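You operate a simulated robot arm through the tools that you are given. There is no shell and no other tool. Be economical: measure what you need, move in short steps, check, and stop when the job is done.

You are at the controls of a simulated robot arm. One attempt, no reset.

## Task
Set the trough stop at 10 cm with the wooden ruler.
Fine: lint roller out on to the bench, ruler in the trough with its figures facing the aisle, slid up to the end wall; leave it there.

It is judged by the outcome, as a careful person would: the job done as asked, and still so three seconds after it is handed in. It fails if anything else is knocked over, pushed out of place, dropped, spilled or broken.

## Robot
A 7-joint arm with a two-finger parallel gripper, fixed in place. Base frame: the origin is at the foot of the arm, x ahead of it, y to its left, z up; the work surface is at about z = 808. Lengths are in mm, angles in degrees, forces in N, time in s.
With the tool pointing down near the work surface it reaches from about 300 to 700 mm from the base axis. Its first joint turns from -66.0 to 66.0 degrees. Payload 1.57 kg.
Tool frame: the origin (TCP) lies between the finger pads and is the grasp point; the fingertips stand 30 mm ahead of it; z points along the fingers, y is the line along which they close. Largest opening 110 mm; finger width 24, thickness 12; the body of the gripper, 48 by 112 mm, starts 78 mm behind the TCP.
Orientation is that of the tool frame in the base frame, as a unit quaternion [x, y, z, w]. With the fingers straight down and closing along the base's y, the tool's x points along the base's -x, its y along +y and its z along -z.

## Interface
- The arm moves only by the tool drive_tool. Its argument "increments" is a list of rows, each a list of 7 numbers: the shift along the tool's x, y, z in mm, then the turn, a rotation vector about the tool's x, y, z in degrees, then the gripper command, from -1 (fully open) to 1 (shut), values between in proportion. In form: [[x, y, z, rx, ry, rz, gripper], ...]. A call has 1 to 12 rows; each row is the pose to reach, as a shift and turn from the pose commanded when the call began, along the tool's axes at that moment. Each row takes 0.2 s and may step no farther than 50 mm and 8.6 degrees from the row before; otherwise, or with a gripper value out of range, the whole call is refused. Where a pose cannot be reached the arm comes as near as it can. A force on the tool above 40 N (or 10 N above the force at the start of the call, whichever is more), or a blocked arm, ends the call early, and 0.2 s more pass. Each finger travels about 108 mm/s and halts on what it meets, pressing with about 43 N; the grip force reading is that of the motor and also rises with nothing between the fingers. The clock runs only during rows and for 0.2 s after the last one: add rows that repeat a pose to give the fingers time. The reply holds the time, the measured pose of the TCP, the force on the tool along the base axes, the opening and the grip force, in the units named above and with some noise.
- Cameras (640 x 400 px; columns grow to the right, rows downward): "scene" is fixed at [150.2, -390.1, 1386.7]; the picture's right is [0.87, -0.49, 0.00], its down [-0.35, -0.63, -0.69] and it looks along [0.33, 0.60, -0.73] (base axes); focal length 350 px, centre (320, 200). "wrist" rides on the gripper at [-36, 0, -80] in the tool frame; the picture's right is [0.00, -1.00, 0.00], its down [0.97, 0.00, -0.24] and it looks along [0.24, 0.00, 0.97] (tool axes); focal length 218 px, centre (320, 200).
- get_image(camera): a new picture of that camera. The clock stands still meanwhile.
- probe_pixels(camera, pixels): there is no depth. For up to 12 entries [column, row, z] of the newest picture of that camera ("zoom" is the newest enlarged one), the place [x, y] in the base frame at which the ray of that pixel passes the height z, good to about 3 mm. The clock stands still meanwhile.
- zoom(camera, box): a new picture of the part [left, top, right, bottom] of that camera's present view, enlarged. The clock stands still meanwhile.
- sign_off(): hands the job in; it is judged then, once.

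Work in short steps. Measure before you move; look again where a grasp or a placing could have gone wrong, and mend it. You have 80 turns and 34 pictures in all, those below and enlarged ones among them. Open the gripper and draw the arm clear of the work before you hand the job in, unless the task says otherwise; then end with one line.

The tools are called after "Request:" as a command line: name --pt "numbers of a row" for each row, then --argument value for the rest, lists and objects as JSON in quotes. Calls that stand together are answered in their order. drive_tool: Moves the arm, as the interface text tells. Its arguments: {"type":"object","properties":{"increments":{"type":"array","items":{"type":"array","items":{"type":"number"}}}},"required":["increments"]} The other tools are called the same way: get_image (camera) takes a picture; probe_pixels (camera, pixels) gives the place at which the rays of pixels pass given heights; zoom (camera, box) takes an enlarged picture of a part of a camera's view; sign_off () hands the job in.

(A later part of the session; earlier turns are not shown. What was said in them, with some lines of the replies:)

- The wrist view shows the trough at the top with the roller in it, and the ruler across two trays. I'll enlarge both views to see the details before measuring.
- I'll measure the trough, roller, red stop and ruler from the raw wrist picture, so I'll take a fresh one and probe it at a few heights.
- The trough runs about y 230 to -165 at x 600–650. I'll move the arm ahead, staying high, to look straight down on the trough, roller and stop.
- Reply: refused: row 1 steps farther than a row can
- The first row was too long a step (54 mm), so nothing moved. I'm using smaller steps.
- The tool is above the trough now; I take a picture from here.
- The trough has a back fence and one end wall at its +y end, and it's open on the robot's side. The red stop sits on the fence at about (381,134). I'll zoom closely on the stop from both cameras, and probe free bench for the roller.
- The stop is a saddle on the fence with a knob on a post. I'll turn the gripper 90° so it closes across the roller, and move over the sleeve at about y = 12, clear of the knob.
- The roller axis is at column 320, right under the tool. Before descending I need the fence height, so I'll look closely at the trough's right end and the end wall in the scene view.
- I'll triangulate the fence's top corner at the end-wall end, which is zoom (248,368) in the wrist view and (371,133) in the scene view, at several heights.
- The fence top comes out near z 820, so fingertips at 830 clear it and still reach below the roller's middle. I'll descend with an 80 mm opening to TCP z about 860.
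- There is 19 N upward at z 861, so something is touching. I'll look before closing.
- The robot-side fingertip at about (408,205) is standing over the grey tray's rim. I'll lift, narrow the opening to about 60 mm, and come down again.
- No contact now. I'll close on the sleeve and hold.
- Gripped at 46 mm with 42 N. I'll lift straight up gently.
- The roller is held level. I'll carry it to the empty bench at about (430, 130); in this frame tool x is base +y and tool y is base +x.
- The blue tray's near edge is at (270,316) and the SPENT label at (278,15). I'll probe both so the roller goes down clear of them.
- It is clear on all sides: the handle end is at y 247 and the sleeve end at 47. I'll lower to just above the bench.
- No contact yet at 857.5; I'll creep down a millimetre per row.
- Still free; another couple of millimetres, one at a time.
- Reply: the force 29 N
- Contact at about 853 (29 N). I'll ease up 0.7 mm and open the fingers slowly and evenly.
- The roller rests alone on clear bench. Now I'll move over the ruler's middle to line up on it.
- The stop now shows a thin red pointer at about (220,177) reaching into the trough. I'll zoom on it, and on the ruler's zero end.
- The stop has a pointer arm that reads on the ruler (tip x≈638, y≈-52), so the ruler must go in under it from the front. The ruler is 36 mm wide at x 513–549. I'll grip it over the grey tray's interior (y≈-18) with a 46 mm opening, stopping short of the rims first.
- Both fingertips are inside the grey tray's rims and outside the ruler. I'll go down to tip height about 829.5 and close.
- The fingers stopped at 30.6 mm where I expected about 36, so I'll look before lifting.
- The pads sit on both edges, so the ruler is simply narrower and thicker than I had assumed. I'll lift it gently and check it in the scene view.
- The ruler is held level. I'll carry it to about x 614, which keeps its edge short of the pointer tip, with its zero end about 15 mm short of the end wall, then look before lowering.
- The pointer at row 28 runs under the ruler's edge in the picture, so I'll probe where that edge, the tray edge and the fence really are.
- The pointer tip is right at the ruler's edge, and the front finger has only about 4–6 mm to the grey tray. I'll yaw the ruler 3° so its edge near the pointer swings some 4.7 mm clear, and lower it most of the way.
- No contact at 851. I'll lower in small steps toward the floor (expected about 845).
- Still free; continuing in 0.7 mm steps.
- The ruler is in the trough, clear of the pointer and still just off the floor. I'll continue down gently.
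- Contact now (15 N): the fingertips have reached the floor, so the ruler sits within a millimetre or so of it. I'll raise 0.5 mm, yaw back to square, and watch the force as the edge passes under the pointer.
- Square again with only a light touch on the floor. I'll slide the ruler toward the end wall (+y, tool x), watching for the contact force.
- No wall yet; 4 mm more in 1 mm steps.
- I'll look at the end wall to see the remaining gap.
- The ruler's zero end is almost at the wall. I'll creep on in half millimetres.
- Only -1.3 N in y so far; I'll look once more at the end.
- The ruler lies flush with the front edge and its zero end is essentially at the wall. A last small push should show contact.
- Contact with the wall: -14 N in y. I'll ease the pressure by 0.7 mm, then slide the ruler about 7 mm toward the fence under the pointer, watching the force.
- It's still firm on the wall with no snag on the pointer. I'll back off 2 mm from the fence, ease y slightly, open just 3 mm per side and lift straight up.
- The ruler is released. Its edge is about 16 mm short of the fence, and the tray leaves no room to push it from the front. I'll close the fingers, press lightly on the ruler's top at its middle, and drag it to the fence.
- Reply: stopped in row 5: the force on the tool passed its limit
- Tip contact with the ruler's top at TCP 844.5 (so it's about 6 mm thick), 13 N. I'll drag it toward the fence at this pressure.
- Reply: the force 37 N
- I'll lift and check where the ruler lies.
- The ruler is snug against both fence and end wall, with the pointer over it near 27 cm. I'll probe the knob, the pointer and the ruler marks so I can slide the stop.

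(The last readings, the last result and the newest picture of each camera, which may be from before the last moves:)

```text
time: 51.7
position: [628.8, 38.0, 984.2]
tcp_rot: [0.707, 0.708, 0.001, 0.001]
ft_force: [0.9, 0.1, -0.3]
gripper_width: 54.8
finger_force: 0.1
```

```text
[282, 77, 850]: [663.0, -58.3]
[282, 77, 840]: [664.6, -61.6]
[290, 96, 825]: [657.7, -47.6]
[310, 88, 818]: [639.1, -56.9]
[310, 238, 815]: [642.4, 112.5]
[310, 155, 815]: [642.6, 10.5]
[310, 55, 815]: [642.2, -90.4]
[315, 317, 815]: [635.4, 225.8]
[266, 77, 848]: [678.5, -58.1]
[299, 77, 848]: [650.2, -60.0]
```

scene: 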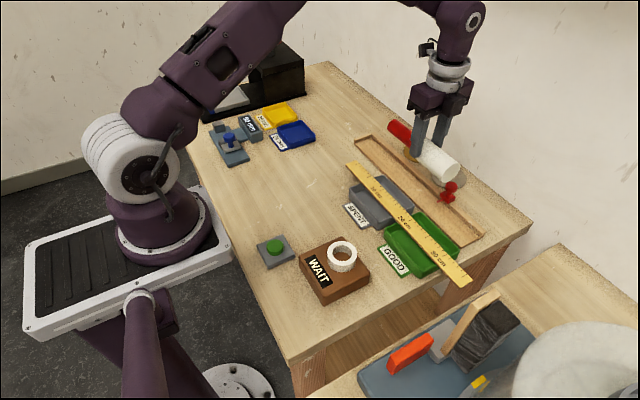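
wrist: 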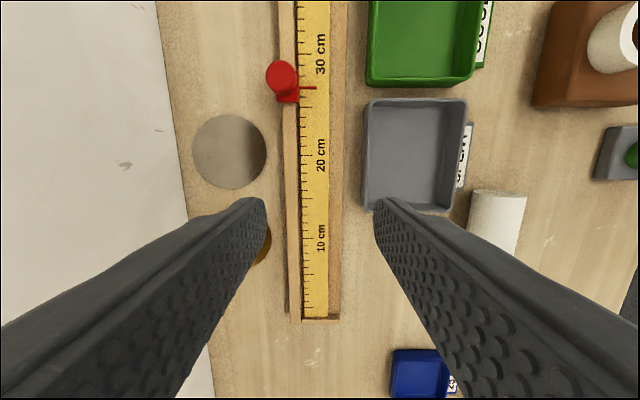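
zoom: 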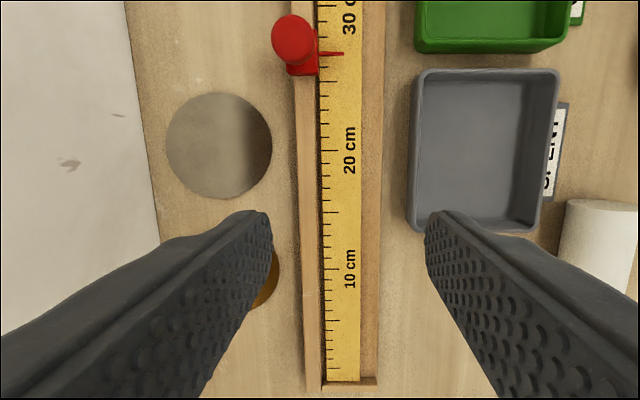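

The pointer is at y≈-57 (reading about 26.8 cm) and the 10 cm tick at y≈112, so it has about 169 mm to go. I'll turn the gripper back so it closes along y, for a positive push on the knob, and move above it.

Request:
drive_tool --pt "-9 3 0 0 0 -8.2 0" --pt "-18 6 0 0 0 -16.4 0" --pt "-27 9 0 0 0 -24.6 0" --pt "-36 12 0 0 0 -32.8 0" --pt "-45 15 0 0 0 -41 0" --pt "-54 18 0 0 0 -49.2 0" --pt "-63 21 0 0 0 -57.4 0" --pt "-72 24 0 0 0 -65.6 0" --pt "-81 27 0 0 0 -73.8 0" --pt "-90 30 0 0 0 -82 0" --pt "-95 31 0 0 0 -90 0" --pt "-95 31 0 0 0 -90 0"

```text
time: 54.3
position: [658.2, -57.4, 982.4]
tcp_rot: [-0.002, 1.0, 0.0, 0.002]
ft_force: [0.6, 0.8, -0.8]
gripper_width: 55.0
finger_force: 0.0
```

Squared up over the knob with a 55 mm opening. I'll descend so the fingertips stand at about z 839 on either side of the knob, above the fence and ruler.

Request:
drive_tool --pt "0 0 40 0 0 0 0" --pt "0 0 80 0 0 0 0" --pt "0 0 103 0 0 0 0" --pt "0 0 113 0 0 0 0" --pt "0 0 113 0 0 0 0"

```text
time: 55.5
position: [659.4, -58.1, 871.2]
tcp_rot: [-0.001, 1.0, 0.0, 0.001]
ft_force: [-0.1, -0.6, 0.1]
gripper_width: 54.9
finger_force: 0.0
```

No contact. I'll close gently on the knob.

Request:
drive_tool --pt "0 0 0 0 0 0 0.3" --pt "0 0 0 0 0 0 0.5" --pt "0 0 0 0 0 0 0.6" --pt "0 0 0 0 0 0 0.65"

```text
time: 56.5
position: [659.2, -57.1, 872.2]
tcp_rot: [-0.001, 1.0, 0.0, 0.001]
ft_force: [0.4, 0.1, -1.4]
gripper_width: 25.5
finger_force: 36.7
```

The knob is gripped at 25.5 mm with no side load. I'll slide the stop toward the end wall, starting with 30 mm.

Request:
drive_tool --pt "0 5 0 0 0 0 0.65" --pt "0 15 0 0 0 0 0.65" --pt "0 30 0 0 0 0 0.65" --pt "0 30 0 0 0 0 0.65"

```text
time: 57.5
position: [659.8, -27.0, 871.3]
tcp_rot: [-0.002, 1.0, 0.0, 0.002]
ft_force: [5.0, -1.6, 2.3]
gripper_width: 25.1
finger_force: 36.9
```

It slides freely with low forces. I'll continue to just short of the 10 cm mark.

Request:
drive_tool --pt "0 15 0 0 0 0 0.65" --pt "0 35 0 0 0 0 0.65" --pt "0 55 0 0 0 0 0.65" --pt "0 75 0 0 0 0 0.65" --pt "0 95 0 0 0 0 0.65" --pt "0 115 0 0 0 0 0.65" --pt "0 130 0 0 0 0 0.65" --pt "0 130 0 0 0 0 0.65"

Request:
zoom --camera "wrist" --box '[270, 150, 370, 250]'

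```text
time: 59.3
position: [658.7, 103.1, 872.0]
tcp_rot: [0.0, 1.0, 0.0, 0.002]
ft_force: [12.6, -0.4, 9.0]
gripper_width: 25.2
finger_force: 37.2
```

```text
4.00 times, centred on (320, 200) of wrist
```

zoom: 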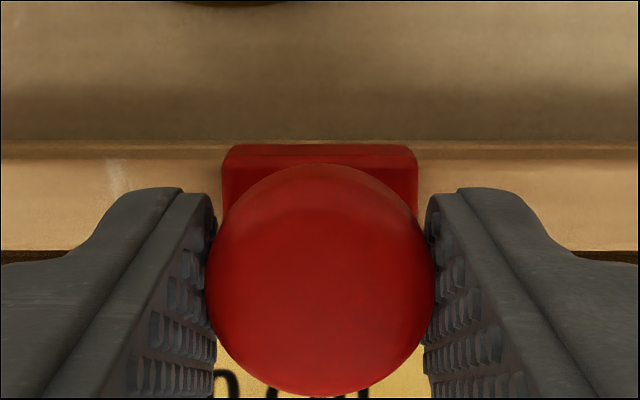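

The stop's body is centred between the fingers (column 320), so the pointer is at TCP y≈103. I'll move 9 mm more to the 10 cm mark at about 112.

Request:
drive_tool --pt "0 4 0 0 0 0 0.65" --pt "0 7 0 0 0 0 0.65" --pt "0 9 0 0 0 0 0.65" --pt "0 9 0 0 0 0 0.65" --pt "0 9 0 0 0 0 0.65"

```text
time: 60.5
position: [659.1, 110.3, 872.4]
tcp_rot: [-0.001, 1.0, 0.0, 0.001]
ft_force: [15.6, -0.8, 13.0]
gripper_width: 25.3
finger_force: 36.7
```

I'll release the knob, lift, and back off toward the robot so the wrist camera, at the same y, sees the pointer against the ticks without parallax.

Request:
drive_tool --pt "0 0 0 0 0 0 0.5" --pt "0 0 0 0 0 0 0.25" --pt "0 0 0 0 0 0 0.2" --pt "0 0 -20 0 0 0 0.2" --pt "0 0 -60 0 0 0 0.2" --pt "25 0 -80 0 0 0 0.2" --pt "60 0 -80 0 0 0 0.2" --pt "70 0 -80 0 0 0 0.2" --pt "70 0 -80 0 0 0 0.2"

Request:
zoom --camera "wrist" --box '[240, 70, 400, 170]'

```text
time: 62.5
position: [587.9, 112.0, 950.2]
tcp_rot: [-0.001, 1.0, 0.0, 0.001]
ft_force: [-0.3, -0.1, -0.4]
gripper_width: 44.4
finger_force: 0.1
```

```text
4.00 times, centred on (320, 120) of wrist
```

zoom: 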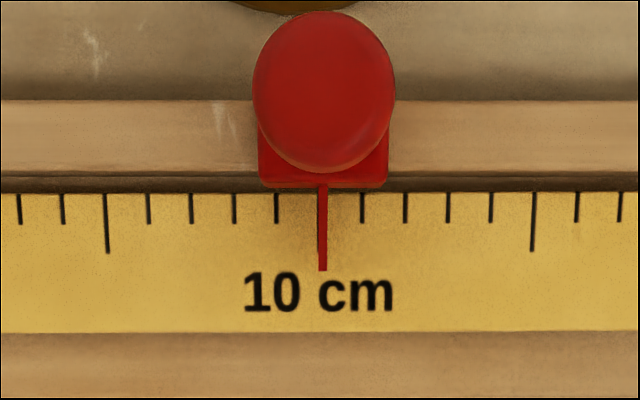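

The pointer (column 322) stands on the 10 cm tick, midway between the 5 cm tick (107) and the 15 cm tick (533), so it's within about 0.6 mm. I'll draw the arm up and clear, then take a last overview.

Request:
drive_tool --pt "0 0 -40 0 0 0 0" --pt "20 -20 -80 0 0 0 0" --pt "55 -50 -100 0 0 0 -0.3" --pt "90 -80 -110 0 0 0 -0.5" --pt "120 -110 -110 0 0 0 -1" --pt "120 -110 -110 0 0 0 -1"

Request:
get_image --camera "scene"

```text
refused: row 3 steps farther than a row can; nothing moved
```

```text
0 pictures are left
```

scene: 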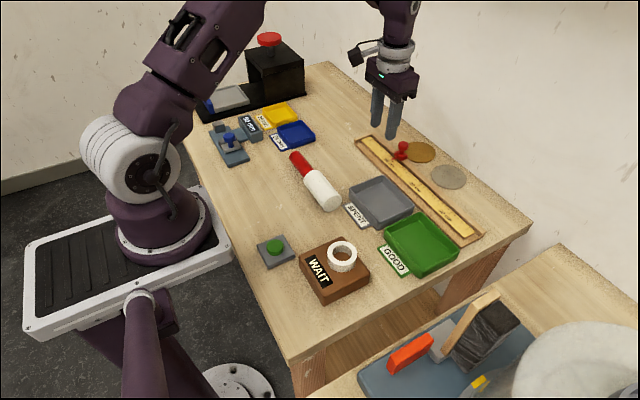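

The overview shows everything in its place: roller on the bench, ruler in the trough, stop on the mark. The retreat was refused for a long step, so I'll repeat it with shorter ones.

Request:
drive_tool --pt "0 0 -40 0 0 0 0" --pt "0 0 -80 0 0 0 0" --pt "25 -20 -100 0 0 0 0" --pt "50 -40 -110 0 0 0 -0.5" --pt "75 -60 -110 0 0 0 -1" --pt "100 -80 -110 0 0 0 -1" --pt "100 -80 -110 0 0 0 -1"

```text
time: 64.1
position: [488.4, 29.5, 1060.1]
tcp_rot: [-0.001, 1.0, 0.0, 0.001]
ft_force: [0.4, -0.5, -0.2]
gripper_width: 110.1
finger_force: 0.1
```

The arm is clear and the gripper is open, so I'm handing the job in.

Request:
sign_off

```text
The job is handed in.
```

The trough stop is set at the ruler's 10 cm mark, within about 0.6 mm; the ruler is left in the trough against the end wall with its figures to the robot's side, which I took as the aisle, and the lint roller is on the bench. The ruler's zero line is about 14 mm in from its end, so the stop is about 114 mm from the wall.
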